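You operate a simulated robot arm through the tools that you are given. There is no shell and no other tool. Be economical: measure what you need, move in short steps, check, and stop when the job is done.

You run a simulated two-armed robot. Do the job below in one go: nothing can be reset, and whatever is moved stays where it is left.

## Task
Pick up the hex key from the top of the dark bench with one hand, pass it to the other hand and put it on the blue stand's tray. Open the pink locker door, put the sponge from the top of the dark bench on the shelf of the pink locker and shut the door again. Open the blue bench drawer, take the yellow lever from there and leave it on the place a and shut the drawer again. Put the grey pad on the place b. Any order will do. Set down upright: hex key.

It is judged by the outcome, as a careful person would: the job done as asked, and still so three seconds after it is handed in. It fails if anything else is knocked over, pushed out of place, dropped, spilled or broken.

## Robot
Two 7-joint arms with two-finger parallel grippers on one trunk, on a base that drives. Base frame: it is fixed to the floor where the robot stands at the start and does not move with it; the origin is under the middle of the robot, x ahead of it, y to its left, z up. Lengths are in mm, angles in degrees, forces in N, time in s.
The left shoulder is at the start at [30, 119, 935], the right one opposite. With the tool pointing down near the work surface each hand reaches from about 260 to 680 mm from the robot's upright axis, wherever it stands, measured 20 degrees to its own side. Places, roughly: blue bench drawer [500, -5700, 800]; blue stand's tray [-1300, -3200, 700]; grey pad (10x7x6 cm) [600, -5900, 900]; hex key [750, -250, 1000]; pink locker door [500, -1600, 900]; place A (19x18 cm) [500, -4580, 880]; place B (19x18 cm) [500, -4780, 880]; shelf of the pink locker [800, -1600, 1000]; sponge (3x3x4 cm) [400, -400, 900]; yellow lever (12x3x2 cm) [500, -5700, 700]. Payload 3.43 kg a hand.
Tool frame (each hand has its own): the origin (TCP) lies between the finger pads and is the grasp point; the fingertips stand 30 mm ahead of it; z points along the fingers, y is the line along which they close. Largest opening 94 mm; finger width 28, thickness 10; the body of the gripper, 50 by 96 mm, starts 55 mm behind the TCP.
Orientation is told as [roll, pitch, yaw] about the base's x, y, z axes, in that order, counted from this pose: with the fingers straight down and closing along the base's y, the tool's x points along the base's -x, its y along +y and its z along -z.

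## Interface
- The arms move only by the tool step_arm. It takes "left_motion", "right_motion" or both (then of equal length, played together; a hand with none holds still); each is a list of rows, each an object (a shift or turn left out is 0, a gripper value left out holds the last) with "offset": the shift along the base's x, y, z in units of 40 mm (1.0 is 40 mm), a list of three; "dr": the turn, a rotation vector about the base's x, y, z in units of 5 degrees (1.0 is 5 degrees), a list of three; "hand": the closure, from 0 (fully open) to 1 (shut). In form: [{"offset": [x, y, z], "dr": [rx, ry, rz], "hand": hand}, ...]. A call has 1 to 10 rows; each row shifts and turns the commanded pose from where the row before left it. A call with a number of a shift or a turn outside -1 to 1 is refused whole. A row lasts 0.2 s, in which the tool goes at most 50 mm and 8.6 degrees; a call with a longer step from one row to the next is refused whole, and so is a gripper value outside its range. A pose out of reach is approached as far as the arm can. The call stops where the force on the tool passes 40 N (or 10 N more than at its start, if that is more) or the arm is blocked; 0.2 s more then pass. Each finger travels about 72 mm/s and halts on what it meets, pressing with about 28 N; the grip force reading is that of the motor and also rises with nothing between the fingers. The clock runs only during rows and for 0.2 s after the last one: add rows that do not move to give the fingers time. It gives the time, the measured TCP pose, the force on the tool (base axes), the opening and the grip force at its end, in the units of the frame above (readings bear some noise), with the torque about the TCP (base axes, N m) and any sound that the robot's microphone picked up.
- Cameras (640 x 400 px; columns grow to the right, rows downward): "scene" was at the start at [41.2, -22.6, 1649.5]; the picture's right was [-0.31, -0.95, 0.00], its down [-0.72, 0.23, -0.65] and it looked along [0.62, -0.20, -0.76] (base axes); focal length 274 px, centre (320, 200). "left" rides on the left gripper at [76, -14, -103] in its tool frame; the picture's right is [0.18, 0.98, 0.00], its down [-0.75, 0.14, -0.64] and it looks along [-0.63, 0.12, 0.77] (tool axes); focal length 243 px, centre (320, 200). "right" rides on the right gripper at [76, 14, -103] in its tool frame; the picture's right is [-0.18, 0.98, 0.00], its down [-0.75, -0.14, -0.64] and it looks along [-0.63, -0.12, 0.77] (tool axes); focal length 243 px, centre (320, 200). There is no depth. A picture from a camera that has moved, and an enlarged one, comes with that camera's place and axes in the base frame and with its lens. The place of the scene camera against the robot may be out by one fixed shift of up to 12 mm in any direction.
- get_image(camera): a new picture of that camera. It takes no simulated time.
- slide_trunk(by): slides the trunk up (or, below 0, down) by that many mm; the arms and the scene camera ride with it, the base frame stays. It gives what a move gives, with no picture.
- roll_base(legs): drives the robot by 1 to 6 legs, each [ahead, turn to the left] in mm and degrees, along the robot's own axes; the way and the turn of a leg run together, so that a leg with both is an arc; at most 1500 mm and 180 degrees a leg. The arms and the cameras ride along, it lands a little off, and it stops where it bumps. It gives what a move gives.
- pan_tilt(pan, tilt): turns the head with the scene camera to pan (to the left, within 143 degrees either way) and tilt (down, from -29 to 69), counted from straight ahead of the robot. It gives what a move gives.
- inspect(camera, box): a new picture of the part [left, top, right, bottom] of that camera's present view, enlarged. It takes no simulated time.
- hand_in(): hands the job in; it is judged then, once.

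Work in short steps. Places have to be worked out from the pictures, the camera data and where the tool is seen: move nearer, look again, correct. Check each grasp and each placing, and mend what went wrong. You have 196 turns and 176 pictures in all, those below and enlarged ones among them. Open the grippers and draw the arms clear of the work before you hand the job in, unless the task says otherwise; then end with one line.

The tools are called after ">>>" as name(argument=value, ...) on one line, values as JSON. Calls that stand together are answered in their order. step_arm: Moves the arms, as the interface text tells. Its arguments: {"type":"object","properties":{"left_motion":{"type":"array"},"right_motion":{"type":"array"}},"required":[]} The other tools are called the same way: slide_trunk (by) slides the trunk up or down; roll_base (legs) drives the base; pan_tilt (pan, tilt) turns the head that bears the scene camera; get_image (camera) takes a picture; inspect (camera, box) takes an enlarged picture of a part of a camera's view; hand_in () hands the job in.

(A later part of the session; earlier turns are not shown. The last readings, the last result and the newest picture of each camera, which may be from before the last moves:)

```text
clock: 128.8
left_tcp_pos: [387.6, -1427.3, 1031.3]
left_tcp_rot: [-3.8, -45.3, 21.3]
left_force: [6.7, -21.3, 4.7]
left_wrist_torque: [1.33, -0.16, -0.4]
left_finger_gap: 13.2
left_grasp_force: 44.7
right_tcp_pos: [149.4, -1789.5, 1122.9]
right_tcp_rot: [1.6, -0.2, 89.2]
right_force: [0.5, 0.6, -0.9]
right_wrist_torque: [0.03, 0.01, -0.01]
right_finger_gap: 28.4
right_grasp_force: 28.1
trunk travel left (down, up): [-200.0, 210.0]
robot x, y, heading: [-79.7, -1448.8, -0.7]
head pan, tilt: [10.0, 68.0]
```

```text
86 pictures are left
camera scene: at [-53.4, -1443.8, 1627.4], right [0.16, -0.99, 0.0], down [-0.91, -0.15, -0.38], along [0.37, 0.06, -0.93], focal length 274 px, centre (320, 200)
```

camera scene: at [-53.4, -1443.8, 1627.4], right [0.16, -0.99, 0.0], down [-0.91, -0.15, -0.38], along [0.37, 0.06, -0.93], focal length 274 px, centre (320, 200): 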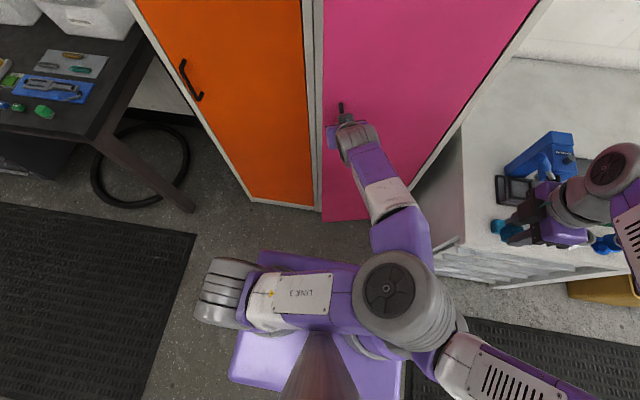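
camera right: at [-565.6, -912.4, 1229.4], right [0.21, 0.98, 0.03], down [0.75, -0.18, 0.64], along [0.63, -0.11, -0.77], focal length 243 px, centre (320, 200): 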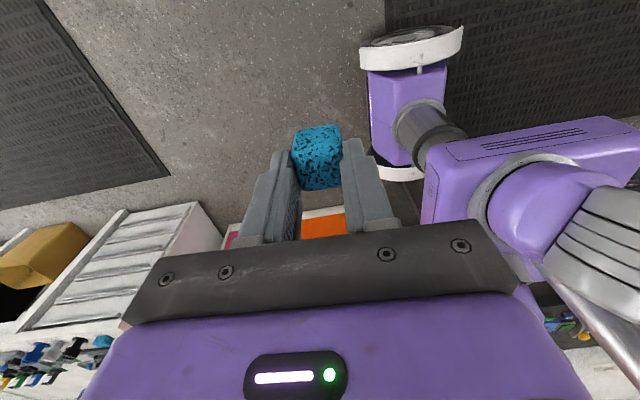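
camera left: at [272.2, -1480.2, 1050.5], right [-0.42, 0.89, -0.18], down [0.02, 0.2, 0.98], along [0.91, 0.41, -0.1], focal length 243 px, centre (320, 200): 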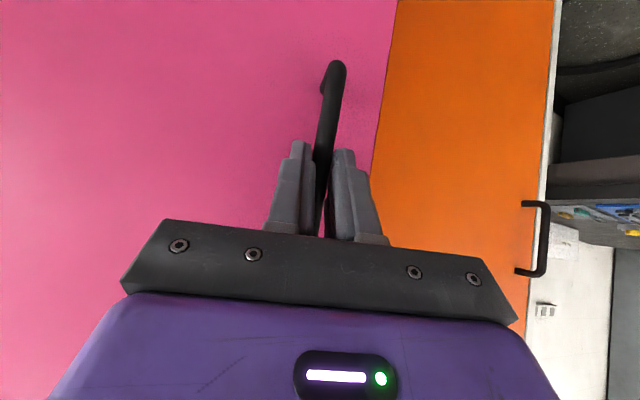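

The left elbow has folded across to the right arm. I release the handle, back the base off, and re-pose the left arm with the elbow out.

>>> step_arm(left_motion=[{"hand": 0.3}, {}, {}])

>>> roll_base(legs=[[-160, 0]])

>>> step_arm(left_motion=[{"offset": [0.2, 1, 0.2], "dr": [0, 1, 0]}, {"offset": [0.2, 1, 0.2], "dr": [0, 1, 0]}, {"offset": [0.2, 1, 0.2], "dr": [0, 1, 0]}, {"offset": [0.2, 1, 0.2], "dr": [0, 1, 0]}, {"offset": [0, 1, 0.2], "dr": [0, 1, 0]}, {"offset": [0, 1, 0.2], "dr": [0, 1, 0]}, {"offset": [0, 1, 0.2], "dr": [0, 1, 0]}, {"offset": [0, 1, 0.2], "dr": [0, 1, 0]}, {"offset": [0, 1, 0], "dr": [0, 1, 0]}])

>>> get_image(camera="scene")

```text
clock: 129.6
left_tcp_pos: [386.6, -1422.4, 1029.9]
left_tcp_rot: [-3.9, -45.2, 21.9]
left_force: [0.0, -0.4, 0.5]
left_wrist_torque: [0.0, 0.02, -0.01]
left_finger_gap: 66.1
left_grasp_force: 0.1
right_tcp_pos: [148.0, -1786.9, 1125.2]
right_tcp_rot: [1.5, -0.1, 89.1]
right_force: [0.5, 0.1, -0.2]
right_wrist_torque: [-0.03, -0.01, 0.01]
right_finger_gap: 28.3
right_grasp_force: 27.7
trunk travel left (down, up): [-200.0, 210.0]
robot x, y, heading: [-79.9, -1451.0, -0.7]
head pan, tilt: [10.0, 68.0]
```

```text
clock: 131.0
left_tcp_pos: [224.7, -1421.7, 1030.2]
left_tcp_rot: [-3.9, -45.1, 21.8]
left_force: [-0.6, 0.3, 0.4]
left_wrist_torque: [-0.01, -0.01, 0.02]
left_finger_gap: 65.9
left_grasp_force: 0.1
right_tcp_pos: [-13.1, -1786.1, 1125.1]
right_tcp_rot: [1.4, -0.1, 89.1]
right_force: [0.1, 0.1, 0.8]
right_wrist_torque: [0.02, -0.03, 0.02]
right_finger_gap: 28.0
right_grasp_force: 28.1
trunk travel left (down, up): [-200.0, 210.0]
robot x, y, heading: [-237.6, -1449.8, -0.5]
head pan, tilt: [10.0, 68.0]
```

```text
clock: 133.0
left_tcp_pos: [232.6, -1168.4, 1097.7]
left_tcp_rot: [9.7, -8.7, 15.1]
left_force: [-0.3, 0.4, 0.7]
left_wrist_torque: [0.03, 0.0, -0.04]
left_finger_gap: 65.8
left_grasp_force: 0.1
left hand out of reach, approached as far as the arm can: row 7, 8, 9
right_tcp_pos: [-13.6, -1786.8, 1123.9]
right_tcp_rot: [1.5, -0.2, 89.1]
right_force: [-0.6, -0.1, -0.2]
right_wrist_torque: [0.07, -0.05, 0.0]
right_finger_gap: 28.2
right_grasp_force: 28.0
trunk travel left (down, up): [-200.0, 210.0]
robot x, y, heading: [-238.3, -1446.6, -0.6]
head pan, tilt: [10.0, 68.0]
```

```text
85 pictures are left
camera scene: at [-216.0, -1440.1, 1627.4], right [0.16, -0.99, 0.0], down [-0.91, -0.15, -0.38], along [0.37, 0.06, -0.93], focal length 274 px, centre (320, 200)
```

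scene: 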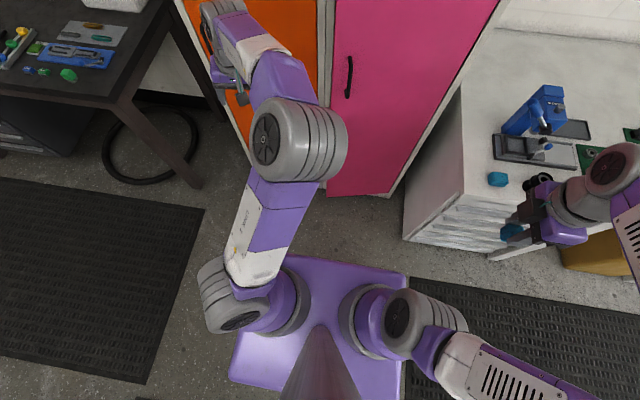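

The door stayed ajar. I unwind the left wrist back (yaw to about -90°, where the elbow was out) before returning it.

>>> step_arm(left_motion=[{"offset": [-0.2, -0.6, 0.2], "dr": [-0.78, 0.4, 0]}, {"offset": [-0.2, -0.6, 0.2], "dr": [-0.78, 0.4, 0]}, {"offset": [-0.2, -0.6, 0.2], "dr": [-0.78, 0.4, 0]}, {"offset": [-0.2, -0.6, 0.2], "dr": [0, 0, -1]}, {"offset": [-0.2, -0.6, 0.2], "dr": [0, 0, -1]}, {"offset": [-0.2, -0.6, 0.2], "dr": [0, 0, -1]}, {"offset": [-0.2, -0.4, 0.2], "dr": [0, 0, -1]}, {"offset": [0, 0, 0.2], "dr": [0, 0, -1]}, {"offset": [0, 0, 0.2], "dr": [0, 0, -1]}, {"offset": [0, 0, 0], "dr": [0, 0, -1]}])

>>> step_arm(left_motion=[{"dr": [0, 0, -1]}, {"dr": [0, 0, -1]}, {"dr": [0, 0, -1]}, {"dr": [0, 0, -1]}, {"dr": [0, 0, -1]}, {"dr": [0, 0, -1]}, {"dr": [0, 0, -1]}, {"dr": [0, 0, -1]}, {"dr": [0, 0, -1]}, {"dr": [0, 0, -1]}])

>>> get_image(camera="scene")

```text
clock: 135.2
left_tcp_pos: [177.6, -1323.4, 1168.7]
left_tcp_rot: [-0.1, 0.4, -19.3]
left_force: [-0.1, -0.3, 0.1]
left_wrist_torque: [0.01, 0.02, 0.0]
left_finger_gap: 65.9
left_grasp_force: 0.1
right_tcp_pos: [-11.3, -1785.2, 1125.5]
right_tcp_rot: [1.4, -0.1, 89.2]
right_force: [0.7, -0.5, -0.9]
right_wrist_torque: [0.01, 0.03, 0.01]
right_finger_gap: 28.3
right_grasp_force: 28.0
trunk travel left (down, up): [-200.0, 210.0]
robot x, y, heading: [-239.2, -1448.0, -0.6]
head pan, tilt: [10.0, 68.0]
```

```text
clock: 137.4
left_tcp_pos: [178.4, -1324.7, 1170.1]
left_tcp_rot: [-0.2, 0.2, -69.3]
left_force: [0.8, 0.0, 0.8]
left_wrist_torque: [-0.01, 0.0, -0.01]
left_finger_gap: 65.8
left_grasp_force: 0.0
right_tcp_pos: [-12.4, -1786.3, 1124.4]
right_tcp_rot: [1.5, -0.1, 89.1]
right_force: [-0.5, -0.6, 0.3]
right_wrist_torque: [0.03, 0.0, -0.03]
right_finger_gap: 28.3
right_grasp_force: 28.2
trunk travel left (down, up): [-200.0, 210.0]
robot x, y, heading: [-237.9, -1451.1, -0.6]
head pan, tilt: [10.0, 68.0]
```

```text
84 pictures are left
camera scene: at [-215.1, -1438.2, 1627.3], right [0.16, -0.99, 0.0], down [-0.91, -0.15, -0.37], along [0.37, 0.06, -0.93], focal length 274 px, centre (320, 200)
```

scene: 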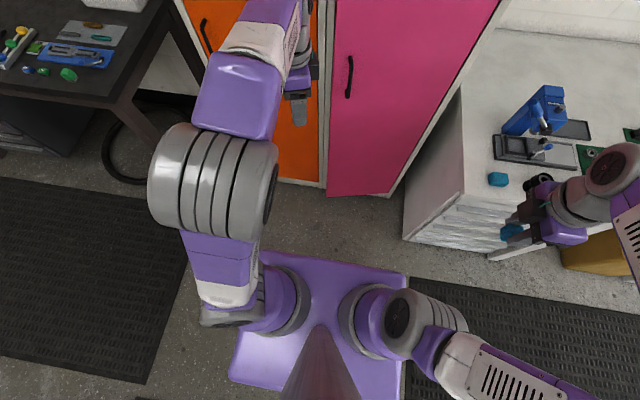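

Elbow is out again. Turn back to yaw 0, then pitch to 45° while moving in front of the handle.

>>> step_arm(left_motion=[{"dr": [0, 0, 1]}, {"dr": [0, 0, 1]}, {"dr": [0, 0, 1]}, {"dr": [0, 0, 1]}, {"dr": [0, 0, 1]}, {"dr": [0, 0, 1]}, {"dr": [0, 0, 1]}, {"dr": [0, 0, 1]}, {"dr": [0, 0, 1]}, {"dr": [0, 0, 1]}])

>>> step_arm(left_motion=[{"offset": [0.39, -0.29, -0.39], "dr": [0, -0.9, 0.4]}, {"offset": [0.39, -0.29, -0.39], "dr": [0, -0.9, 0.4]}, {"offset": [0.39, -0.29, -0.39], "dr": [0, -0.9, 0.4]}, {"offset": [0.39, -0.29, -0.39], "dr": [0, -0.9, 0.4]}, {"offset": [0.39, -0.29, -0.39], "dr": [0, -0.9, 0.4]}, {"offset": [0.39, -0.29, -0.39], "dr": [0, -0.9, 0.4]}, {"offset": [0.39, -0.29, -0.39], "dr": [0, -0.9, 0.4]}, {"offset": [0.39, -0.29, -0.39], "dr": [0, -0.9, 0.4]}, {"offset": [0.39, -0.29, -0.39], "dr": [0, -0.9, 0.4]}, {"dr": [0, -0.9, 0.4]}])

>>> get_image(camera="scene")

>>> get_image(camera="left")

```text
clock: 139.6
left_tcp_pos: [179.3, -1325.7, 1170.6]
left_tcp_rot: [-0.1, 0.5, -19.0]
left_force: [0.1, -0.3, 0.5]
left_wrist_torque: [0.01, -0.01, -0.03]
left_finger_gap: 65.6
left_grasp_force: 0.2
right_tcp_pos: [-12.3, -1785.8, 1124.8]
right_tcp_rot: [1.5, 0.0, 89.2]
right_force: [-0.3, 0.2, 0.3]
right_wrist_torque: [-0.01, 0.01, 0.02]
right_finger_gap: 28.5
right_grasp_force: 28.1
trunk travel left (down, up): [-200.0, 210.0]
robot x, y, heading: [-236.9, -1451.1, -0.6]
head pan, tilt: [10.0, 68.0]
```

```text
clock: 141.8
left_tcp_pos: [317.7, -1431.6, 1029.4]
left_tcp_rot: [8.3, -43.9, -1.4]
left_force: [-0.4, 0.4, 0.3]
left_wrist_torque: [-0.04, 0.03, 0.05]
left_finger_gap: 65.4
left_grasp_force: 0.1
right_tcp_pos: [-13.0, -1785.6, 1123.9]
right_tcp_rot: [1.4, -0.1, 89.2]
right_force: [-0.3, 0.6, -0.3]
right_wrist_torque: [0.02, -0.01, 0.01]
right_finger_gap: 28.5
right_grasp_force: 27.8
trunk travel left (down, up): [-200.0, 210.0]
robot x, y, heading: [-237.7, -1448.8, -0.5]
head pan, tilt: [10.0, 68.0]
```

```text
83 pictures are left
camera scene: at [-215.8, -1438.2, 1627.4], right [0.16, -0.99, 0.0], down [-0.91, -0.15, -0.38], along [0.37, 0.06, -0.93], focal length 274 px, centre (320, 200)
```

scene: 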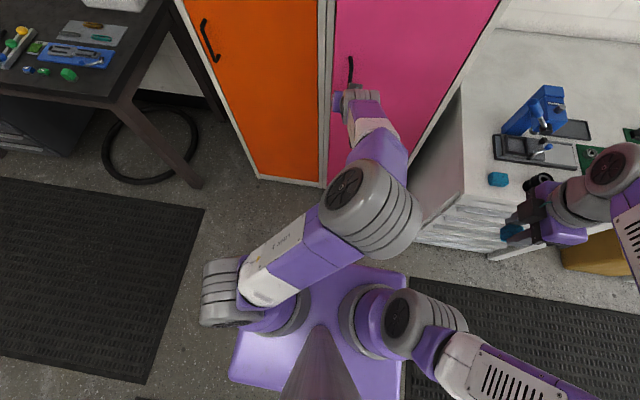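

```text
82 pictures are left
camera left: at [193.7, -1457.5, 1048.8], right [-0.21, 0.98, -0.03], down [0.09, 0.04, 0.99], along [0.97, 0.2, -0.1], focal length 243 px, centre (320, 200)
```

left: 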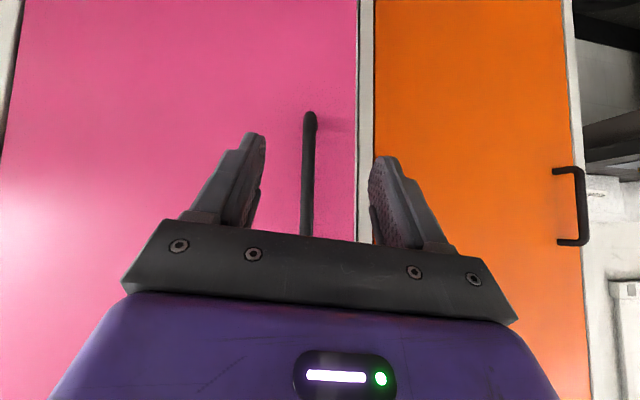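

Elbow is better placed now that the base stands farther back. Correct roll, yaw a little with the door, and grip the bar at ≈[388,-1428].

>>> step_arm(left_motion=[{"offset": [0.1, 0, 0], "dr": [-0.4, 0, 0.6]}, {"offset": [0.1, 0, 0], "dr": [-0.4, 0, 0.6]}, {"offset": [0.1, 0.03, 0], "dr": [-0.4, 0, 0.6]}, {"offset": [0.5, 0.02, 0]}, {"offset": [0.5, 0.02, 0]}, {"offset": [0.45, 0.02, 0]}, {"hand": 1}, {"hand": 1}, {"hand": 1}, {"hand": 1}])

>>> get_image(camera="left")

```text
clock: 144.0
left_tcp_pos: [386.7, -1426.8, 1029.6]
left_tcp_rot: [0.0, -43.2, 13.1]
left_force: [0.4, -2.7, 1.0]
left_wrist_torque: [-0.37, 0.28, -0.08]
left_finger_gap: 11.9
left_grasp_force: 44.8
right_tcp_pos: [-11.6, -1786.4, 1123.4]
right_tcp_rot: [1.4, -0.1, 89.2]
right_force: [0.2, -0.5, 0.3]
right_wrist_torque: [0.01, -0.05, 0.01]
right_finger_gap: 28.3
right_grasp_force: 27.7
trunk travel left (down, up): [-200.0, 210.0]
robot x, y, heading: [-240.4, -1445.2, -0.6]
head pan, tilt: [10.0, 68.0]
```

```text
81 pictures are left
camera left: at [269.0, -1471.4, 1053.5], right [-0.36, 0.93, -0.12], down [0.08, 0.16, 0.98], along [0.93, 0.34, -0.13], focal length 243 px, centre (320, 200)
```

left: 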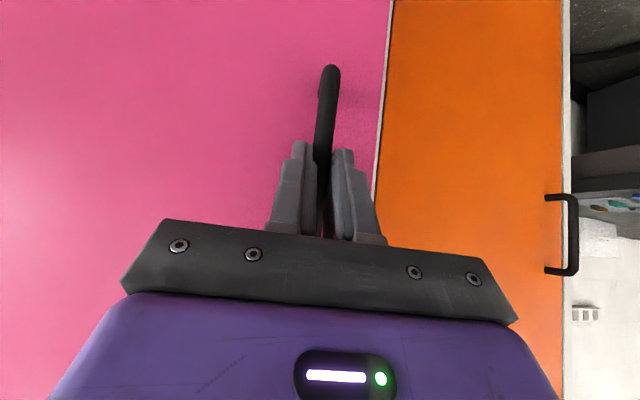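

Firm, unstressed grip. Pull slowly along the arc with matching turn (about 20°).

>>> step_arm(left_motion=[{"offset": [-0.352, -0.142, 0], "dr": [0, 0, 0.5]}, {"offset": [-0.346, -0.158, 0], "dr": [0, 0, 0.5]}, {"offset": [-0.339, -0.172, 0], "dr": [0, 0, 0.5]}, {"offset": [-0.331, -0.187, 0], "dr": [0, 0, 0.5]}, {"offset": [-0.322, -0.201, 0], "dr": [0, 0, 0.5]}, {"offset": [-0.313, -0.215, 0], "dr": [0, 0, 0.5]}, {"offset": [-0.303, -0.229, 0], "dr": [0, 0, 0.5]}, {"offset": [-0.293, -0.242, 0], "dr": [0, 0, 0.5]}])

>>> get_image(camera="scene")

```text
clock: 145.8
left_tcp_pos: [285.6, -1491.2, 1029.8]
left_tcp_rot: [0.1, -43.4, 33.2]
left_force: [8.7, -11.6, 9.3]
left_wrist_torque: [-0.68, 0.24, -0.34]
left_finger_gap: 11.6
left_grasp_force: 45.2
right_tcp_pos: [-12.9, -1786.0, 1124.7]
right_tcp_rot: [1.4, -0.2, 89.2]
right_force: [0.6, -0.5, -0.3]
right_wrist_torque: [0.02, 0.01, 0.0]
right_finger_gap: 28.1
right_grasp_force: 27.8
trunk travel left (down, up): [-200.0, 210.0]
robot x, y, heading: [-237.6, -1451.6, -0.5]
head pan, tilt: [10.0, 68.0]
```

```text
80 pictures are left
camera scene: at [-214.6, -1440.2, 1627.4], right [0.16, -0.99, 0.0], down [-0.91, -0.15, -0.37], along [0.37, 0.06, -0.93], focal length 274 px, centre (320, 200)
```

scene: 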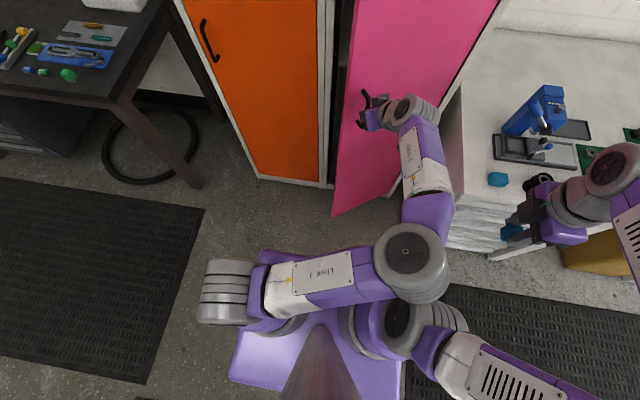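

Door at ≈33°. Release, back the base away, then bring the left hand (pointing down) to the gap side.

>>> step_arm(left_motion=[{"hand": 0.2}, {}, {}])

>>> roll_base(legs=[[-110, 0]])

>>> step_arm(left_motion=[{"offset": [0, 0.7, 0.4], "dr": [0, 1, 0]}, {"offset": [0, 0.7, 0.4], "dr": [-0.5, 0.86, 0]}, {"offset": [0, 0.7, 0.4], "dr": [-0.5, 0.86, 0]}, {"offset": [0, 0.7, 0.4], "dr": [-0.5, 0.86, 0]}, {"offset": [0, 0.7, 0.4], "dr": [-0.5, 0.86, 0]}, {"offset": [0, 0.7, 0.4], "dr": [-0.5, 0.86, 0]}, {"offset": [0, 0.7, 0.4], "dr": [-0.5, 0.86, 0]}, {"offset": [0, 0.4, 0.4], "dr": [-0.5, 0.86, 0]}, {"dr": [-0.5, 0.86, 0]}])

>>> get_image(camera="scene")

```text
clock: 146.6
left_tcp_pos: [285.2, -1487.9, 1027.9]
left_tcp_rot: [0.2, -43.1, 33.1]
left_force: [-0.8, -0.4, 0.4]
left_wrist_torque: [0.01, 0.0, -0.02]
left_finger_gap: 75.2
left_grasp_force: 0.2
right_tcp_pos: [-12.2, -1786.1, 1124.8]
right_tcp_rot: [1.4, -0.1, 89.2]
right_force: [1.2, 0.4, -0.3]
right_wrist_torque: [0.01, -0.02, 0.0]
right_finger_gap: 28.1
right_grasp_force: 28.3
trunk travel left (down, up): [-200.0, 210.0]
robot x, y, heading: [-239.3, -1447.3, -0.6]
head pan, tilt: [10.0, 68.0]
```

```text
clock: 147.8
left_tcp_pos: [177.0, -1487.2, 1029.2]
left_tcp_rot: [0.0, -43.3, 33.2]
left_force: [0.0, -0.3, 0.2]
left_wrist_torque: [0.02, -0.02, -0.04]
left_finger_gap: 75.2
left_grasp_force: 0.1
right_tcp_pos: [-119.0, -1784.3, 1125.3]
right_tcp_rot: [1.5, -0.2, 89.2]
right_force: [-1.0, 0.3, 0.2]
right_wrist_torque: [0.0, -0.06, 0.02]
right_finger_gap: 28.3
right_grasp_force: 28.4
trunk travel left (down, up): [-200.0, 210.0]
robot x, y, heading: [-345.9, -1446.7, -0.5]
head pan, tilt: [10.0, 68.0]
```

```text
clock: 149.8
left_tcp_pos: [179.4, -1283.6, 1151.4]
left_tcp_rot: [4.0, -6.6, 30.7]
left_force: [-0.5, 1.0, 0.8]
left_wrist_torque: [-0.01, 0.0, -0.01]
left_finger_gap: 75.4
left_grasp_force: 0.1
left hand out of reach, approached as far as the arm can: row 8, 9
right_tcp_pos: [-118.4, -1784.7, 1125.4]
right_tcp_rot: [1.4, 0.0, 89.3]
right_force: [-0.4, -0.3, 0.4]
right_wrist_torque: [-0.02, -0.02, -0.03]
right_finger_gap: 28.4
right_grasp_force: 27.7
trunk travel left (down, up): [-200.0, 210.0]
robot x, y, heading: [-344.0, -1452.1, -0.6]
head pan, tilt: [10.0, 68.0]
```

```text
79 pictures are left
camera scene: at [-321.3, -1437.0, 1627.3], right [0.16, -0.99, 0.0], down [-0.91, -0.15, -0.37], along [0.37, 0.06, -0.93], focal length 274 px, centre (320, 200)
```

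scene: 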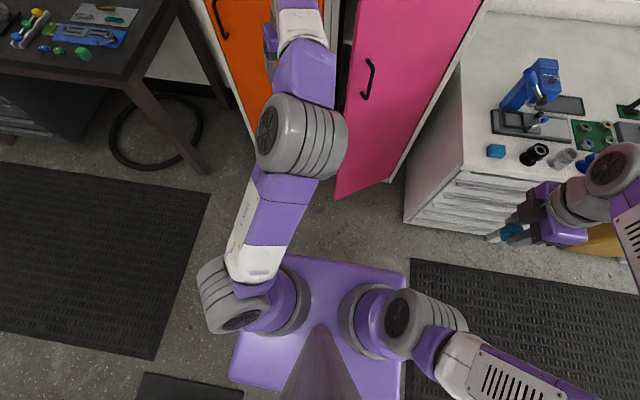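

Close the left hand to a fist, unwind its yaw, and drive forward 110 mm.

>>> step_arm(left_motion=[{"dr": [0, 0.5, -1], "hand": 1}, {"dr": [-0.3, 0.5, -1]}, {"dr": [0, 0, -1]}, {"dr": [0, 0, -1]}, {"dr": [0, 0, -1]}, {"dr": [0, 0, -1]}, {"dr": [0, 0, -1]}, {"dr": [0, 0, -1]}, {"dr": [0, 0, -1]}, {"dr": [0, 0, -1]}])

>>> roll_base(legs=[[110, 0]])

>>> step_arm(left_motion=[{"offset": [0.3, -0.3, -0.6], "dr": [0, 0, -0.5]}, {"offset": [0.3, -0.3, -0.6], "dr": [0, 0, -0.5]}, {"offset": [0.3, -0.3, -0.6], "dr": [0, 0, -0.5]}, {"offset": [0.3, -0.3, -0.6], "dr": [0, 0, -0.5]}])

>>> get_image(camera="scene")

```text
clock: 152.0
left_tcp_pos: [176.6, -1305.6, 1168.4]
left_tcp_rot: [4.8, -4.3, -17.2]
left_force: [-0.1, 0.2, -0.2]
left_wrist_torque: [0.0, -0.02, -0.01]
left_finger_gap: 0.1
left_grasp_force: 28.3
left hand out of reach, approached as far as the arm can: row 2
right_tcp_pos: [-118.3, -1783.7, 1125.1]
right_tcp_rot: [1.4, -0.1, 89.2]
right_force: [-0.7, 0.1, -0.1]
right_wrist_torque: [-0.01, 0.0, 0.01]
right_finger_gap: 28.3
right_grasp_force: 28.2
trunk travel left (down, up): [-200.0, 210.0]
robot x, y, heading: [-346.2, -1447.5, -0.7]
head pan, tilt: [10.0, 68.0]
```

```text
clock: 153.2
left_tcp_pos: [289.8, -1307.1, 1168.0]
left_tcp_rot: [4.8, -4.2, -17.2]
left_force: [0.4, 0.3, 0.0]
left_wrist_torque: [-0.01, 0.03, 0.01]
left_finger_gap: 0.0
left_grasp_force: 27.8
right_tcp_pos: [-4.6, -1786.1, 1124.8]
right_tcp_rot: [1.5, 0.0, 89.2]
right_force: [0.8, -0.9, -1.1]
right_wrist_torque: [-0.03, 0.06, -0.02]
right_finger_gap: 28.4
right_grasp_force: 28.0
trunk travel left (down, up): [-200.0, 210.0]
robot x, y, heading: [-232.9, -1447.5, -0.6]
head pan, tilt: [10.0, 68.0]
```

```text
clock: 154.2
left_tcp_pos: [332.3, -1368.8, 1077.1]
left_tcp_rot: [5.1, -4.4, -27.3]
left_force: [-0.4, -0.9, 0.1]
left_wrist_torque: [0.02, 0.03, -0.02]
left_finger_gap: 0.0
left_grasp_force: 27.8
left hand out of reach, approached as far as the arm can: row 3, 4
right_tcp_pos: [-5.6, -1786.2, 1124.1]
right_tcp_rot: [1.5, -0.1, 89.3]
right_force: [-0.4, 0.4, -0.4]
right_wrist_torque: [0.0, 0.01, 0.0]
right_finger_gap: 28.4
right_grasp_force: 28.0
trunk travel left (down, up): [-200.0, 210.0]
robot x, y, heading: [-236.5, -1451.3, -0.3]
head pan, tilt: [10.0, 68.0]
```

```text
78 pictures are left
camera scene: at [-208.4, -1439.2, 1627.3], right [0.16, -0.99, 0.0], down [-0.91, -0.15, -0.37], along [0.37, 0.06, -0.93], focal length 274 px, centre (320, 200)
```

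scene: 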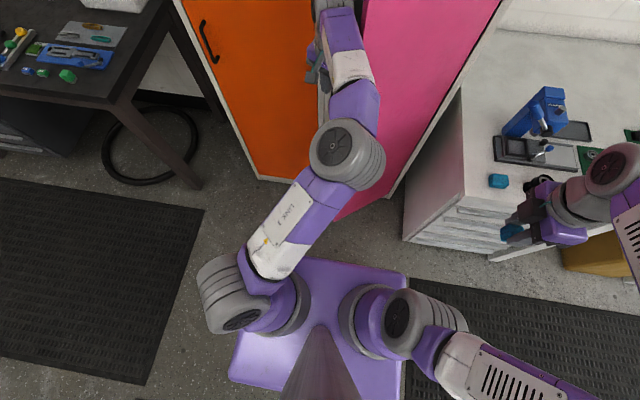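

Hand is just inside the door's free edge. Rotate the base right to sweep the door open.

>>> roll_base(legs=[[0, -16]])

>>> get_image(camera="scene")

```text
clock: 155.1
left_tcp_pos: [335.5, -1398.6, 1077.5]
left_tcp_rot: [4.7, -4.3, -30.0]
left_force: [0.8, -0.9, -0.1]
left_wrist_torque: [0.05, -0.03, 0.02]
left_finger_gap: 0.0
left_grasp_force: 28.3
right_tcp_pos: [-32.8, -1801.1, 1125.5]
right_tcp_rot: [1.3, -0.1, 85.1]
right_force: [0.2, -0.8, 0.6]
right_wrist_torque: [-0.01, -0.01, 0.01]
right_finger_gap: 28.4
right_grasp_force: 27.7
trunk travel left (down, up): [-200.0, 210.0]
robot x, y, heading: [-233.5, -1451.4, -4.2]
head pan, tilt: [10.0, 68.0]
stopped in leg 1: the robot was blocked; the commanded pose is now the measured one
```

```text
77 pictures are left
camera scene: at [-209.6, -1440.4, 1627.4], right [0.1, -1.0, 0.0], down [-0.92, -0.09, -0.38], along [0.37, 0.04, -0.93], focal length 274 px, centre (320, 200)
```

scene: 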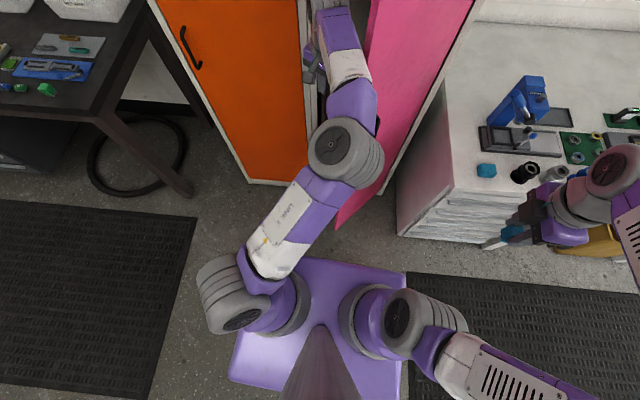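

The forearm jams the edge when pushing sideways. Instead pull with the hand from behind the edge, outward along the swing.

>>> step_arm(left_motion=[{"offset": [-0.5, -0.35, 0]}, {"offset": [-0.5, -0.38, 0]}, {"offset": [-0.5, -0.4, 0]}, {"offset": [-0.5, -0.45, 0]}, {"offset": [-0.5, -0.5, 0]}, {"offset": [-0.5, -0.55, 0]}])

>>> get_image(camera="scene")

```text
clock: 156.5
left_tcp_pos: [214.0, -1505.4, 1076.1]
left_tcp_rot: [4.7, -4.2, -30.2]
left_force: [-0.1, 0.4, 0.6]
left_wrist_torque: [0.01, 0.0, 0.01]
left_finger_gap: 0.0
left_grasp_force: 28.4
right_tcp_pos: [-32.0, -1800.9, 1125.3]
right_tcp_rot: [1.4, 0.0, 85.2]
right_force: [0.0, 0.4, 0.1]
right_wrist_torque: [-0.01, -0.02, 0.01]
right_finger_gap: 28.3
right_grasp_force: 28.0
trunk travel left (down, up): [-200.0, 210.0]
robot x, y, heading: [-231.6, -1449.4, -4.4]
head pan, tilt: [10.0, 68.0]
```

```text
76 pictures are left
camera scene: at [-209.6, -1440.6, 1627.4], right [0.1, -1.0, 0.0], down [-0.92, -0.09, -0.38], along [0.37, 0.04, -0.93], focal length 274 px, centre (320, 200)
```

scene: 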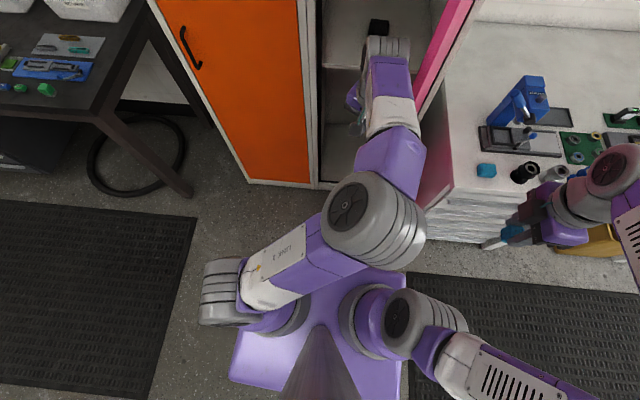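

The door swung wide. Push it further toward -y.

>>> step_arm(left_motion=[{"offset": [0.3, -0.7, 0]}, {"offset": [0.3, -0.7, 0]}, {"offset": [0.3, -0.7, 0]}, {"offset": [0.2, -0.7, 0]}, {"offset": [0, -0.7, 0]}])

>>> pan_tilt(pan=0, tilt=40)

>>> get_image(camera="scene")

```text
clock: 157.7
left_tcp_pos: [260.5, -1645.9, 1076.0]
left_tcp_rot: [4.7, -4.2, -30.0]
left_force: [0.9, -0.5, 0.6]
left_wrist_torque: [0.02, -0.01, -0.03]
left_finger_gap: 0.0
left_grasp_force: 27.6
right_tcp_pos: [-30.7, -1801.9, 1124.6]
right_tcp_rot: [1.5, -0.2, 85.1]
right_force: [0.7, 0.3, 0.2]
right_wrist_torque: [0.04, 0.01, -0.01]
right_finger_gap: 28.2
right_grasp_force: 28.0
trunk travel left (down, up): [-200.0, 210.0]
robot x, y, heading: [-232.8, -1449.3, -4.3]
head pan, tilt: [10.0, 68.0]
```

```text
clock: 158.6
left_tcp_pos: [260.0, -1644.4, 1076.1]
left_tcp_rot: [4.6, -4.2, -30.1]
left_force: [0.1, 0.4, 0.4]
left_wrist_torque: [-0.01, 0.0, 0.02]
left_finger_gap: 0.0
left_grasp_force: 27.5
right_tcp_pos: [-31.4, -1801.7, 1123.3]
right_tcp_rot: [1.5, 0.0, 85.1]
right_force: [0.5, -0.1, 0.7]
right_wrist_torque: [-0.01, 0.01, 0.0]
right_finger_gap: 28.1
right_grasp_force: 28.0
trunk travel left (down, up): [-200.0, 210.0]
robot x, y, heading: [-232.3, -1448.6, -4.7]
head pan, tilt: [0.0, 40.0]
```

```text
75 pictures are left
camera scene: at [-180.6, -1452.2, 1662.6], right [-0.08, -1.0, 0.0], down [-0.64, 0.05, -0.77], along [0.76, -0.06, -0.64], focal length 274 px, centre (320, 200)
```

scene: 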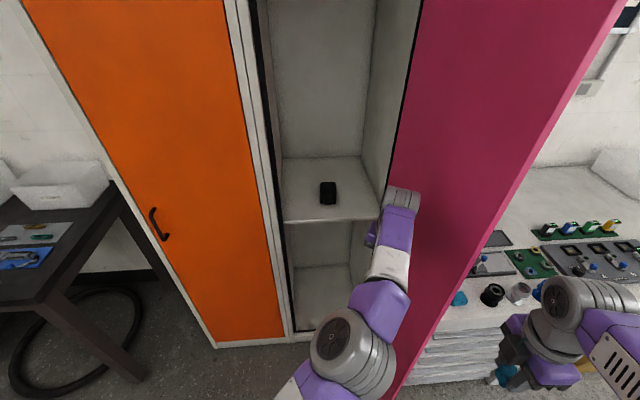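

Inside is a shelf at z≈970 with a black roll near [670,-1550]; free room at its left front (≈[610,-1450]). Withdraw the left hand, tuck the right one in, and drive to ≈[60,-1150] facing -20°.

>>> step_arm(left_motion=[{"offset": [-0.3, 0.9, 0.2]}, {"offset": [-0.3, 0.9, 0.2]}, {"offset": [-0.3, 0.9, 0.2]}, {"offset": [-0.3, 0.9, 0.2]}, {"offset": [-0.3, 0.9, 0.2]}, {"offset": [-0.3, 0.9, 0.2]}, {"offset": [-0.3, 0.9, 0.2]}, {"offset": [0, 0.9, 0.2]}, {"offset": [0, 0.9, 0.2]}], right_motion=[{}, {}, {}, {}, {}, {"offset": [0.2, 0.8, 0.2]}, {"offset": [0.2, 0.8, 0.2]}, {"offset": [0.2, 0.8, 0.2]}, {"offset": [0.2, 0.8, 0.2]}])

>>> roll_base(legs=[[0, 50], [418, 0], [0, -66]])

>>> pan_tilt(pan=-10, tilt=45)

>>> get_image(camera="scene")

```text
clock: 160.6
left_tcp_pos: [176.4, -1318.4, 1149.4]
left_tcp_rot: [4.7, -4.2, -30.1]
left_force: [0.4, 0.6, -0.2]
left_wrist_torque: [-0.06, 0.0, -0.03]
left_finger_gap: 0.2
left_grasp_force: 28.0
right_tcp_pos: [0.6, -1670.0, 1155.8]
right_tcp_rot: [1.4, 0.0, 85.0]
right_force: [1.0, 0.7, -0.2]
right_wrist_torque: [-0.04, -0.01, 0.02]
right_finger_gap: 28.6
right_grasp_force: 28.3
trunk travel left (down, up): [-200.0, 210.0]
robot x, y, heading: [-232.9, -1449.4, -4.5]
head pan, tilt: [0.0, 40.0]
```

```text
clock: 167.8
left_tcp_pos: [472.1, -1068.1, 1147.6]
left_tcp_rot: [4.4, -3.7, -36.0]
left_force: [-3.8, 0.7, 1.6]
left_wrist_torque: [0.0, -0.3, 0.1]
left_finger_gap: 0.1
left_grasp_force: 27.9
right_tcp_pos: [261.7, -1401.0, 1157.5]
right_tcp_rot: [1.4, -0.1, 78.7]
right_force: [-0.2, 0.0, -0.3]
right_wrist_torque: [0.02, 0.0, 0.01]
right_finger_gap: 28.3
right_grasp_force: 28.5
trunk travel left (down, up): [-200.0, 210.0]
robot x, y, heading: [56.8, -1155.9, -10.5]
head pan, tilt: [0.0, 40.0]
stopped in leg 3: the robot was blocked; the commanded pose is now the measured one
```

```text
clock: 168.5
left_tcp_pos: [472.3, -1067.6, 1147.2]
left_tcp_rot: [4.4, -3.5, -36.0]
left_force: [-5.5, -0.2, 0.5]
left_wrist_torque: [-0.01, -0.3, 0.14]
left_finger_gap: 0.0
left_grasp_force: 27.9
right_tcp_pos: [261.6, -1400.3, 1157.1]
right_tcp_rot: [1.4, -0.1, 78.7]
right_force: [-1.0, 0.4, 0.1]
right_wrist_torque: [-0.01, 0.01, 0.03]
right_finger_gap: 28.2
right_grasp_force: 28.3
trunk travel left (down, up): [-200.0, 210.0]
robot x, y, heading: [57.1, -1155.7, -11.0]
head pan, tilt: [-10.0, 45.0]
```

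```text
74 pictures are left
camera scene: at [97.8, -1175.9, 1655.5], right [-0.36, -0.93, 0.0], down [-0.66, 0.25, -0.71], along [0.66, -0.25, -0.71], focal length 274 px, centre (320, 200)
```

scene: 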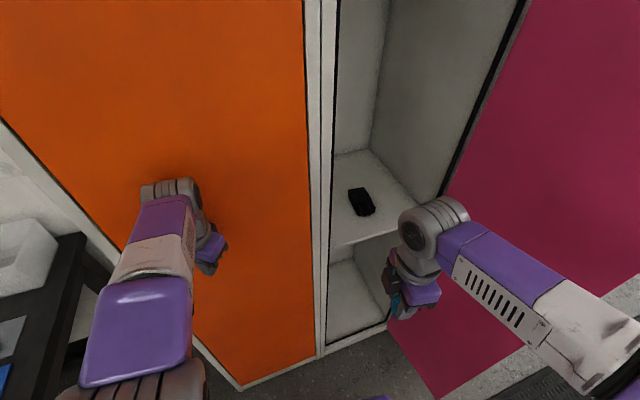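

The left fist touches the orange door; pull it back, then finish the turn.

>>> step_arm(left_motion=[{"offset": [-0.9, 0, 0.3]}, {"offset": [-0.9, 0, 0.3]}, {"offset": [-0.9, 0, 0.3]}, {"offset": [-0.9, 0, 0.3]}])

>>> roll_base(legs=[[0, -10]])

>>> get_image(camera="scene")

>>> get_image(camera="right")

```text
clock: 169.5
left_tcp_pos: [328.5, -1068.1, 1195.4]
left_tcp_rot: [4.4, -3.6, -35.9]
left_force: [-0.3, 0.1, -0.6]
left_wrist_torque: [0.01, 0.0, 0.02]
left_finger_gap: 0.0
left_grasp_force: 28.1
right_tcp_pos: [261.5, -1401.0, 1155.8]
right_tcp_rot: [1.4, -0.2, 78.6]
right_force: [-0.3, 0.4, 0.6]
right_wrist_torque: [0.01, 0.01, 0.01]
right_finger_gap: 28.4
right_grasp_force: 27.8
trunk travel left (down, up): [-200.0, 210.0]
robot x, y, heading: [53.5, -1151.7, -10.9]
head pan, tilt: [-10.0, 45.0]
```

```text
clock: 170.6
left_tcp_pos: [339.7, -1117.2, 1195.2]
left_tcp_rot: [4.6, -3.6, -46.0]
left_force: [0.0, -0.3, 0.9]
left_wrist_torque: [0.01, -0.01, -0.02]
left_finger_gap: 0.3
left_grasp_force: 27.5
right_tcp_pos: [216.4, -1433.2, 1157.2]
right_tcp_rot: [1.3, -0.2, 68.6]
right_force: [0.3, 0.5, -0.2]
right_wrist_torque: [0.05, -0.04, 0.0]
right_finger_gap: 28.3
right_grasp_force: 27.5
trunk travel left (down, up): [-200.0, 210.0]
robot x, y, heading: [56.1, -1150.6, -20.9]
head pan, tilt: [-10.0, 45.0]
```

```text
73 pictures are left
camera scene: at [94.1, -1183.9, 1655.5], right [-0.51, -0.86, 0.0], down [-0.61, 0.36, -0.71], along [0.61, -0.36, -0.71], focal length 274 px, centre (320, 200)
```

scene: 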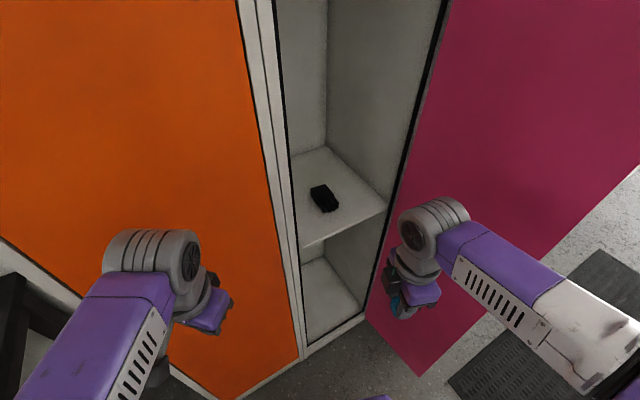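

```text
72 pictures are left
camera right: at [177.5, -1500.7, 1260.1], right [-0.85, 0.53, 0.03], down [0.42, 0.64, 0.64], along [0.32, 0.55, -0.77], focal length 243 px, centre (320, 200)
```

right: 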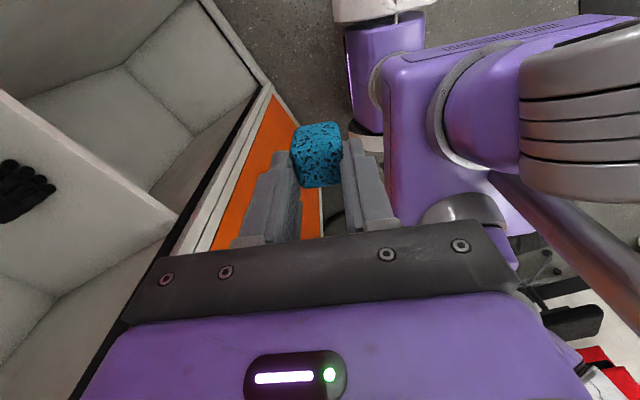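

Shelf front edge is at x≈540, y -1382…-1718. Move the sponge in over [605,-1490] at z 1080.

>>> step_arm(right_motion=[{"offset": [0.97, -0.14, -0.1]}, {"offset": [0.97, -0.14, -0.1]}, {"offset": [0.97, -0.14, -0.1]}, {"offset": [0.97, -0.14, -0.1]}, {"offset": [0.97, -0.14, -0.1]}, {"offset": [0.97, -0.14, -0.2]}, {"offset": [0.97, -0.14, -0.2]}, {"offset": [0.97, -0.14, -0.2]}, {"offset": [0.97, -0.14, -0.2]}, {"offset": [0.97, -0.14, -0.2]}])

>>> get_image(camera="scene")

>>> get_image(camera="right")

```text
clock: 172.8
left_tcp_pos: [339.0, -1118.5, 1194.5]
left_tcp_rot: [4.5, -3.6, -46.2]
left_force: [-0.6, 0.3, 0.1]
left_wrist_torque: [0.02, -0.05, -0.02]
left_finger_gap: 0.0
left_grasp_force: 27.7
right_tcp_pos: [576.8, -1484.9, 1099.4]
right_tcp_rot: [1.6, -0.2, 68.8]
right_force: [-0.2, -0.3, -0.3]
right_wrist_torque: [-0.02, -0.04, 0.0]
right_finger_gap: 28.5
right_grasp_force: 27.8
right hand out of reach, approached as far as the arm can: row 10
trunk travel left (down, up): [-200.0, 210.0]
robot x, y, heading: [55.4, -1155.2, -21.0]
head pan, tilt: [-10.0, 45.0]
```

```text
71 pictures are left
camera scene: at [91.8, -1184.3, 1655.6], right [-0.51, -0.86, 0.0], down [-0.61, 0.36, -0.71], along [0.61, -0.36, -0.71], focal length 274 px, centre (320, 200)
```

scene: 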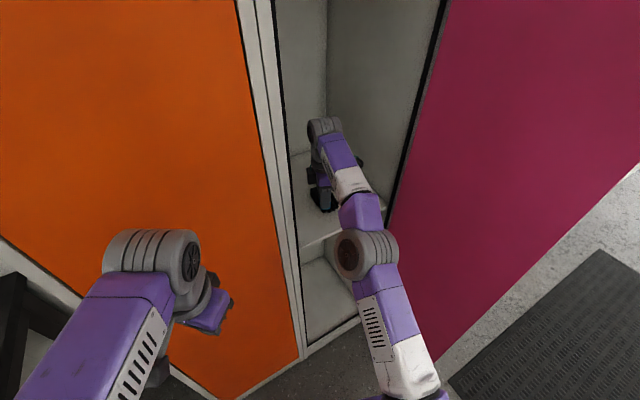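

```text
70 pictures are left
camera right: at [537.6, -1553.7, 1201.5], right [-0.85, 0.53, 0.03], down [0.42, 0.64, 0.64], along [0.32, 0.55, -0.77], focal length 243 px, centre (320, 200)
```

right: 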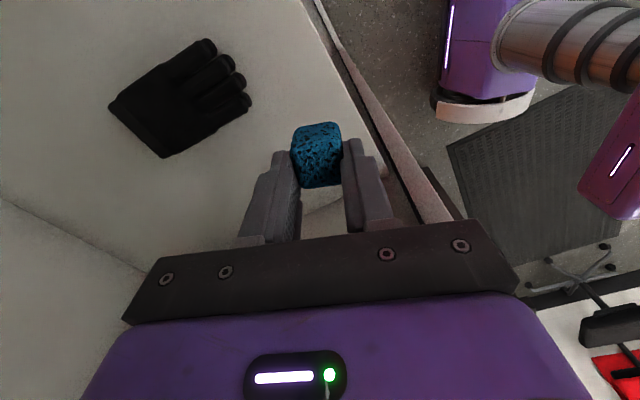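

Just inside the shelf front. Drive forward 40 mm for margin, then lower toward the shelf.

>>> roll_base(legs=[[40, 0]])

>>> step_arm(right_motion=[{"offset": [0, 0, -0.7]}, {"offset": [0, 0, -0.7]}, {"offset": [0, 0, -0.3]}, {}])

>>> get_image(camera="right")

```text
clock: 173.7
left_tcp_pos: [378.9, -1131.6, 1195.0]
left_tcp_rot: [4.3, -3.5, -46.1]
left_force: [0.0, -0.7, 0.0]
left_wrist_torque: [0.04, 0.02, 0.01]
left_finger_gap: 0.0
left_grasp_force: 28.2
right_tcp_pos: [615.4, -1500.3, 1096.8]
right_tcp_rot: [1.5, -0.1, 68.7]
right_force: [0.2, 0.7, -0.1]
right_wrist_torque: [0.01, 0.04, 0.06]
right_finger_gap: 28.0
right_grasp_force: 28.0
trunk travel left (down, up): [-200.0, 210.0]
robot x, y, heading: [91.1, -1168.0, -21.0]
head pan, tilt: [-10.0, 45.0]
```

```text
clock: 174.7
left_tcp_pos: [377.9, -1131.8, 1193.2]
left_tcp_rot: [4.5, -3.6, -46.1]
left_force: [0.8, 0.6, 0.3]
left_wrist_torque: [0.05, -0.03, 0.04]
left_finger_gap: 0.1
left_grasp_force: 28.1
right_tcp_pos: [614.7, -1499.9, 1029.1]
right_tcp_rot: [1.4, -0.1, 68.7]
right_force: [-0.6, 0.5, -0.7]
right_wrist_torque: [0.0, -0.02, 0.01]
right_finger_gap: 28.3
right_grasp_force: 28.0
trunk travel left (down, up): [-200.0, 210.0]
robot x, y, heading: [90.2, -1166.7, -21.1]
head pan, tilt: [-10.0, 45.0]
```

```text
69 pictures are left
camera right: at [575.3, -1568.0, 1133.0], right [-0.85, 0.53, 0.03], down [0.42, 0.64, 0.64], along [0.32, 0.55, -0.77], focal length 243 px, centre (320, 200)
```

right: 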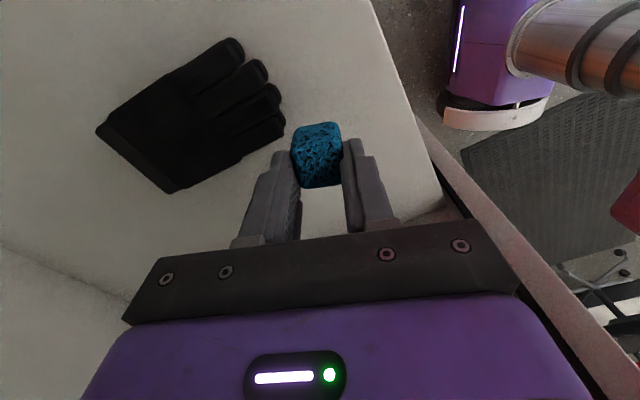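

The black thing is a glove; shift the sponge ~20 mm away from it, then lower to contact.

>>> step_arm(right_motion=[{"offset": [-0.3, 0.5, 0]}, {"offset": [0, 0.1, -0.2]}, {"offset": [0, 0, -0.1]}, {"offset": [0, 0, -0.05]}, {"offset": [0, 0, -0.05]}, {}])

>>> get_image(camera="right")

```text
clock: 176.1
left_tcp_pos: [376.5, -1131.4, 1194.7]
left_tcp_rot: [4.5, -3.5, -46.1]
left_force: [0.4, 0.7, 0.2]
left_wrist_torque: [0.02, 0.0, 0.02]
left_finger_gap: 0.0
left_grasp_force: 28.1
right_tcp_pos: [601.8, -1477.6, 1013.2]
right_tcp_rot: [1.5, -0.2, 68.6]
right_force: [-0.4, 0.8, 0.2]
right_wrist_torque: [-0.01, 0.02, 0.01]
right_finger_gap: 28.5
right_grasp_force: 27.8
trunk travel left (down, up): [-200.0, 210.0]
robot x, y, heading: [90.1, -1169.0, -21.0]
head pan, tilt: [-10.0, 45.0]
```

```text
68 pictures are left
camera right: at [563.8, -1544.2, 1116.6], right [-0.85, 0.53, 0.03], down [0.42, 0.64, 0.64], along [0.32, 0.55, -0.77], focal length 243 px, centre (320, 200)
```

right: 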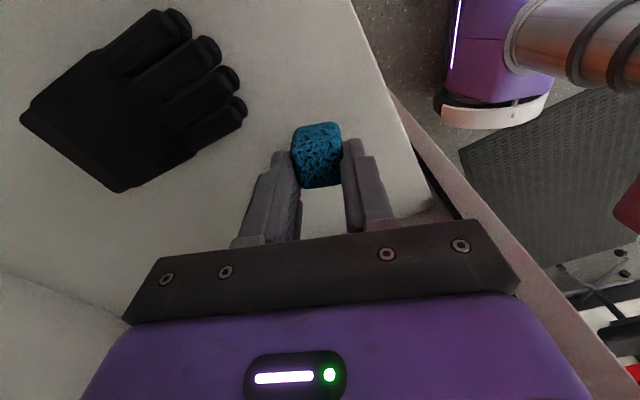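

Good clearance. Keep lowering in 2 mm steps for contact.

>>> step_arm(right_motion=[{"offset": [0, 0, -0.05]}, {"offset": [0, 0, -0.05]}, {}])

>>> step_arm(right_motion=[{"offset": [0, 0, -0.05]}, {"offset": [0, 0, -0.05]}, {}])

>>> step_arm(right_motion=[{"offset": [0, 0, -0.05]}, {}])

```text
clock: 176.9
left_tcp_pos: [378.4, -1131.6, 1193.1]
left_tcp_rot: [4.3, -3.7, -46.0]
left_force: [-0.5, 0.0, -0.2]
left_wrist_torque: [0.01, -0.02, 0.02]
left_finger_gap: 0.0
left_grasp_force: 28.1
right_tcp_pos: [602.1, -1477.2, 1009.8]
right_tcp_rot: [1.4, -0.1, 68.6]
right_force: [0.7, -0.4, 0.3]
right_wrist_torque: [-0.02, 0.01, 0.0]
right_finger_gap: 28.2
right_grasp_force: 28.4
trunk travel left (down, up): [-200.0, 210.0]
robot x, y, heading: [92.0, -1168.7, -21.0]
head pan, tilt: [-10.0, 45.0]
```

```text
clock: 177.7
left_tcp_pos: [377.6, -1130.9, 1194.4]
left_tcp_rot: [4.4, -3.6, -46.1]
left_force: [-0.6, 0.5, -0.7]
left_wrist_torque: [0.02, -0.02, 0.02]
left_finger_gap: 0.0
left_grasp_force: 27.9
right_tcp_pos: [602.3, -1475.9, 1007.0]
right_tcp_rot: [1.3, -0.2, 68.8]
right_force: [-0.2, 0.2, 0.1]
right_wrist_torque: [0.04, 0.03, 0.03]
right_finger_gap: 28.3
right_grasp_force: 27.9
trunk travel left (down, up): [-200.0, 210.0]
robot x, y, heading: [88.8, -1166.7, -20.7]
head pan, tilt: [-10.0, 45.0]
```

```text
clock: 178.3
left_tcp_pos: [378.1, -1132.3, 1194.3]
left_tcp_rot: [4.3, -3.7, -46.1]
left_force: [1.0, 0.1, 0.1]
left_wrist_torque: [0.01, -0.02, -0.01]
left_finger_gap: 0.1
left_grasp_force: 28.4
right_tcp_pos: [601.9, -1475.7, 1003.3]
right_tcp_rot: [1.5, -0.1, 68.7]
right_force: [0.4, 0.3, -0.1]
right_wrist_torque: [-0.03, -0.03, -0.03]
right_finger_gap: 28.3
right_grasp_force: 27.4
trunk travel left (down, up): [-200.0, 210.0]
robot x, y, heading: [93.4, -1169.1, -21.1]
head pan, tilt: [-10.0, 45.0]
```

Still free; lower further.

>>> step_arm(right_motion=[{"offset": [0, 0, -0.06]}, {"offset": [0, 0, -0.06]}, {"offset": [0, 0, -0.06]}, {}])

>>> step_arm(right_motion=[{"offset": [0, 0, -0.06]}, {"offset": [0, 0, -0.06]}, {}])

>>> get_image(camera="right")

```text
clock: 179.3
left_tcp_pos: [377.1, -1131.6, 1194.1]
left_tcp_rot: [4.4, -3.6, -46.1]
left_force: [0.3, -0.2, 0.8]
left_wrist_torque: [0.01, 0.01, 0.0]
left_finger_gap: 0.0
left_grasp_force: 27.7
right_tcp_pos: [601.7, -1476.1, 996.3]
right_tcp_rot: [1.3, -0.2, 68.6]
right_force: [0.2, 0.5, 1.1]
right_wrist_torque: [-0.01, -0.02, 0.0]
right_finger_gap: 28.2
right_grasp_force: 28.1
trunk travel left (down, up): [-200.0, 210.0]
robot x, y, heading: [90.6, -1168.7, -21.0]
head pan, tilt: [-10.0, 45.0]
```

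```text
clock: 180.1
left_tcp_pos: [374.6, -1130.6, 1195.5]
left_tcp_rot: [4.5, -3.7, -46.1]
left_force: [0.9, 0.9, 0.6]
left_wrist_torque: [0.0, 0.01, 0.04]
left_finger_gap: 0.0
left_grasp_force: 27.7
right_tcp_pos: [602.4, -1475.1, 995.4]
right_tcp_rot: [1.1, -0.2, 68.7]
right_force: [0.7, 1.6, 23.7]
right_wrist_torque: [-0.04, -0.15, 0.0]
right_finger_gap: 28.5
right_grasp_force: 28.1
trunk travel left (down, up): [-200.0, 210.0]
robot x, y, heading: [91.4, -1165.7, -20.9]
head pan, tilt: [-10.0, 45.0]
```

```text
67 pictures are left
camera right: at [562.9, -1543.1, 1097.9], right [-0.85, 0.53, 0.02], down [0.42, 0.64, 0.64], along [0.33, 0.55, -0.77], focal length 243 px, centre (320, 200)
```

right: 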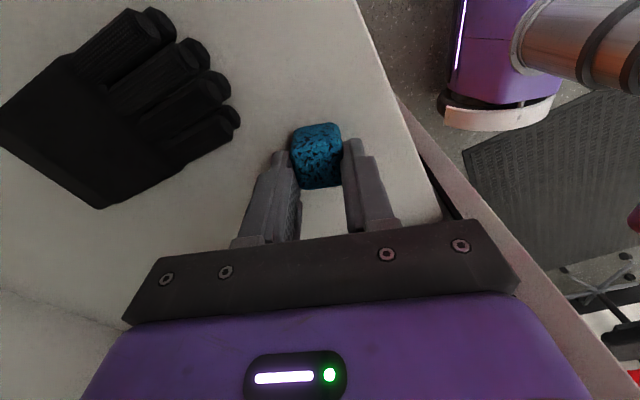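

Contact (24 N) at TCP z≈995. Ease up slightly, open a little, and lift off.

>>> step_arm(right_motion=[{"offset": [0, 0, 0.04]}, {"hand": 0.55}, {"hand": 0.5}, {}, {"offset": [0, 0, 0.5]}, {"offset": [0, 0, 1]}, {"offset": [0, 0, 1]}])

>>> get_image(camera="right")

```text
clock: 181.7
left_tcp_pos: [375.8, -1131.7, 1194.5]
left_tcp_rot: [4.4, -3.6, -46.1]
left_force: [0.3, 0.7, -0.5]
left_wrist_torque: [0.01, 0.01, 0.01]
left_finger_gap: 0.0
left_grasp_force: 27.9
right_tcp_pos: [602.1, -1477.3, 1091.7]
right_tcp_rot: [1.5, -0.1, 68.8]
right_force: [0.5, 0.3, -0.4]
right_wrist_torque: [0.0, 0.03, -0.01]
right_finger_gap: 47.0
right_grasp_force: 0.0
trunk travel left (down, up): [-200.0, 210.0]
robot x, y, heading: [92.4, -1167.9, -20.8]
head pan, tilt: [-10.0, 45.0]
```

```text
66 pictures are left
camera right: at [564.0, -1544.2, 1194.8], right [-0.85, 0.53, 0.03], down [0.42, 0.64, 0.64], along [0.32, 0.55, -0.77], focal length 243 px, centre (320, 200)
```

right: 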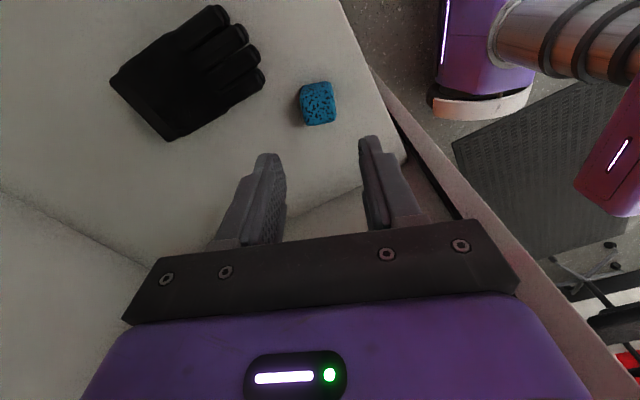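

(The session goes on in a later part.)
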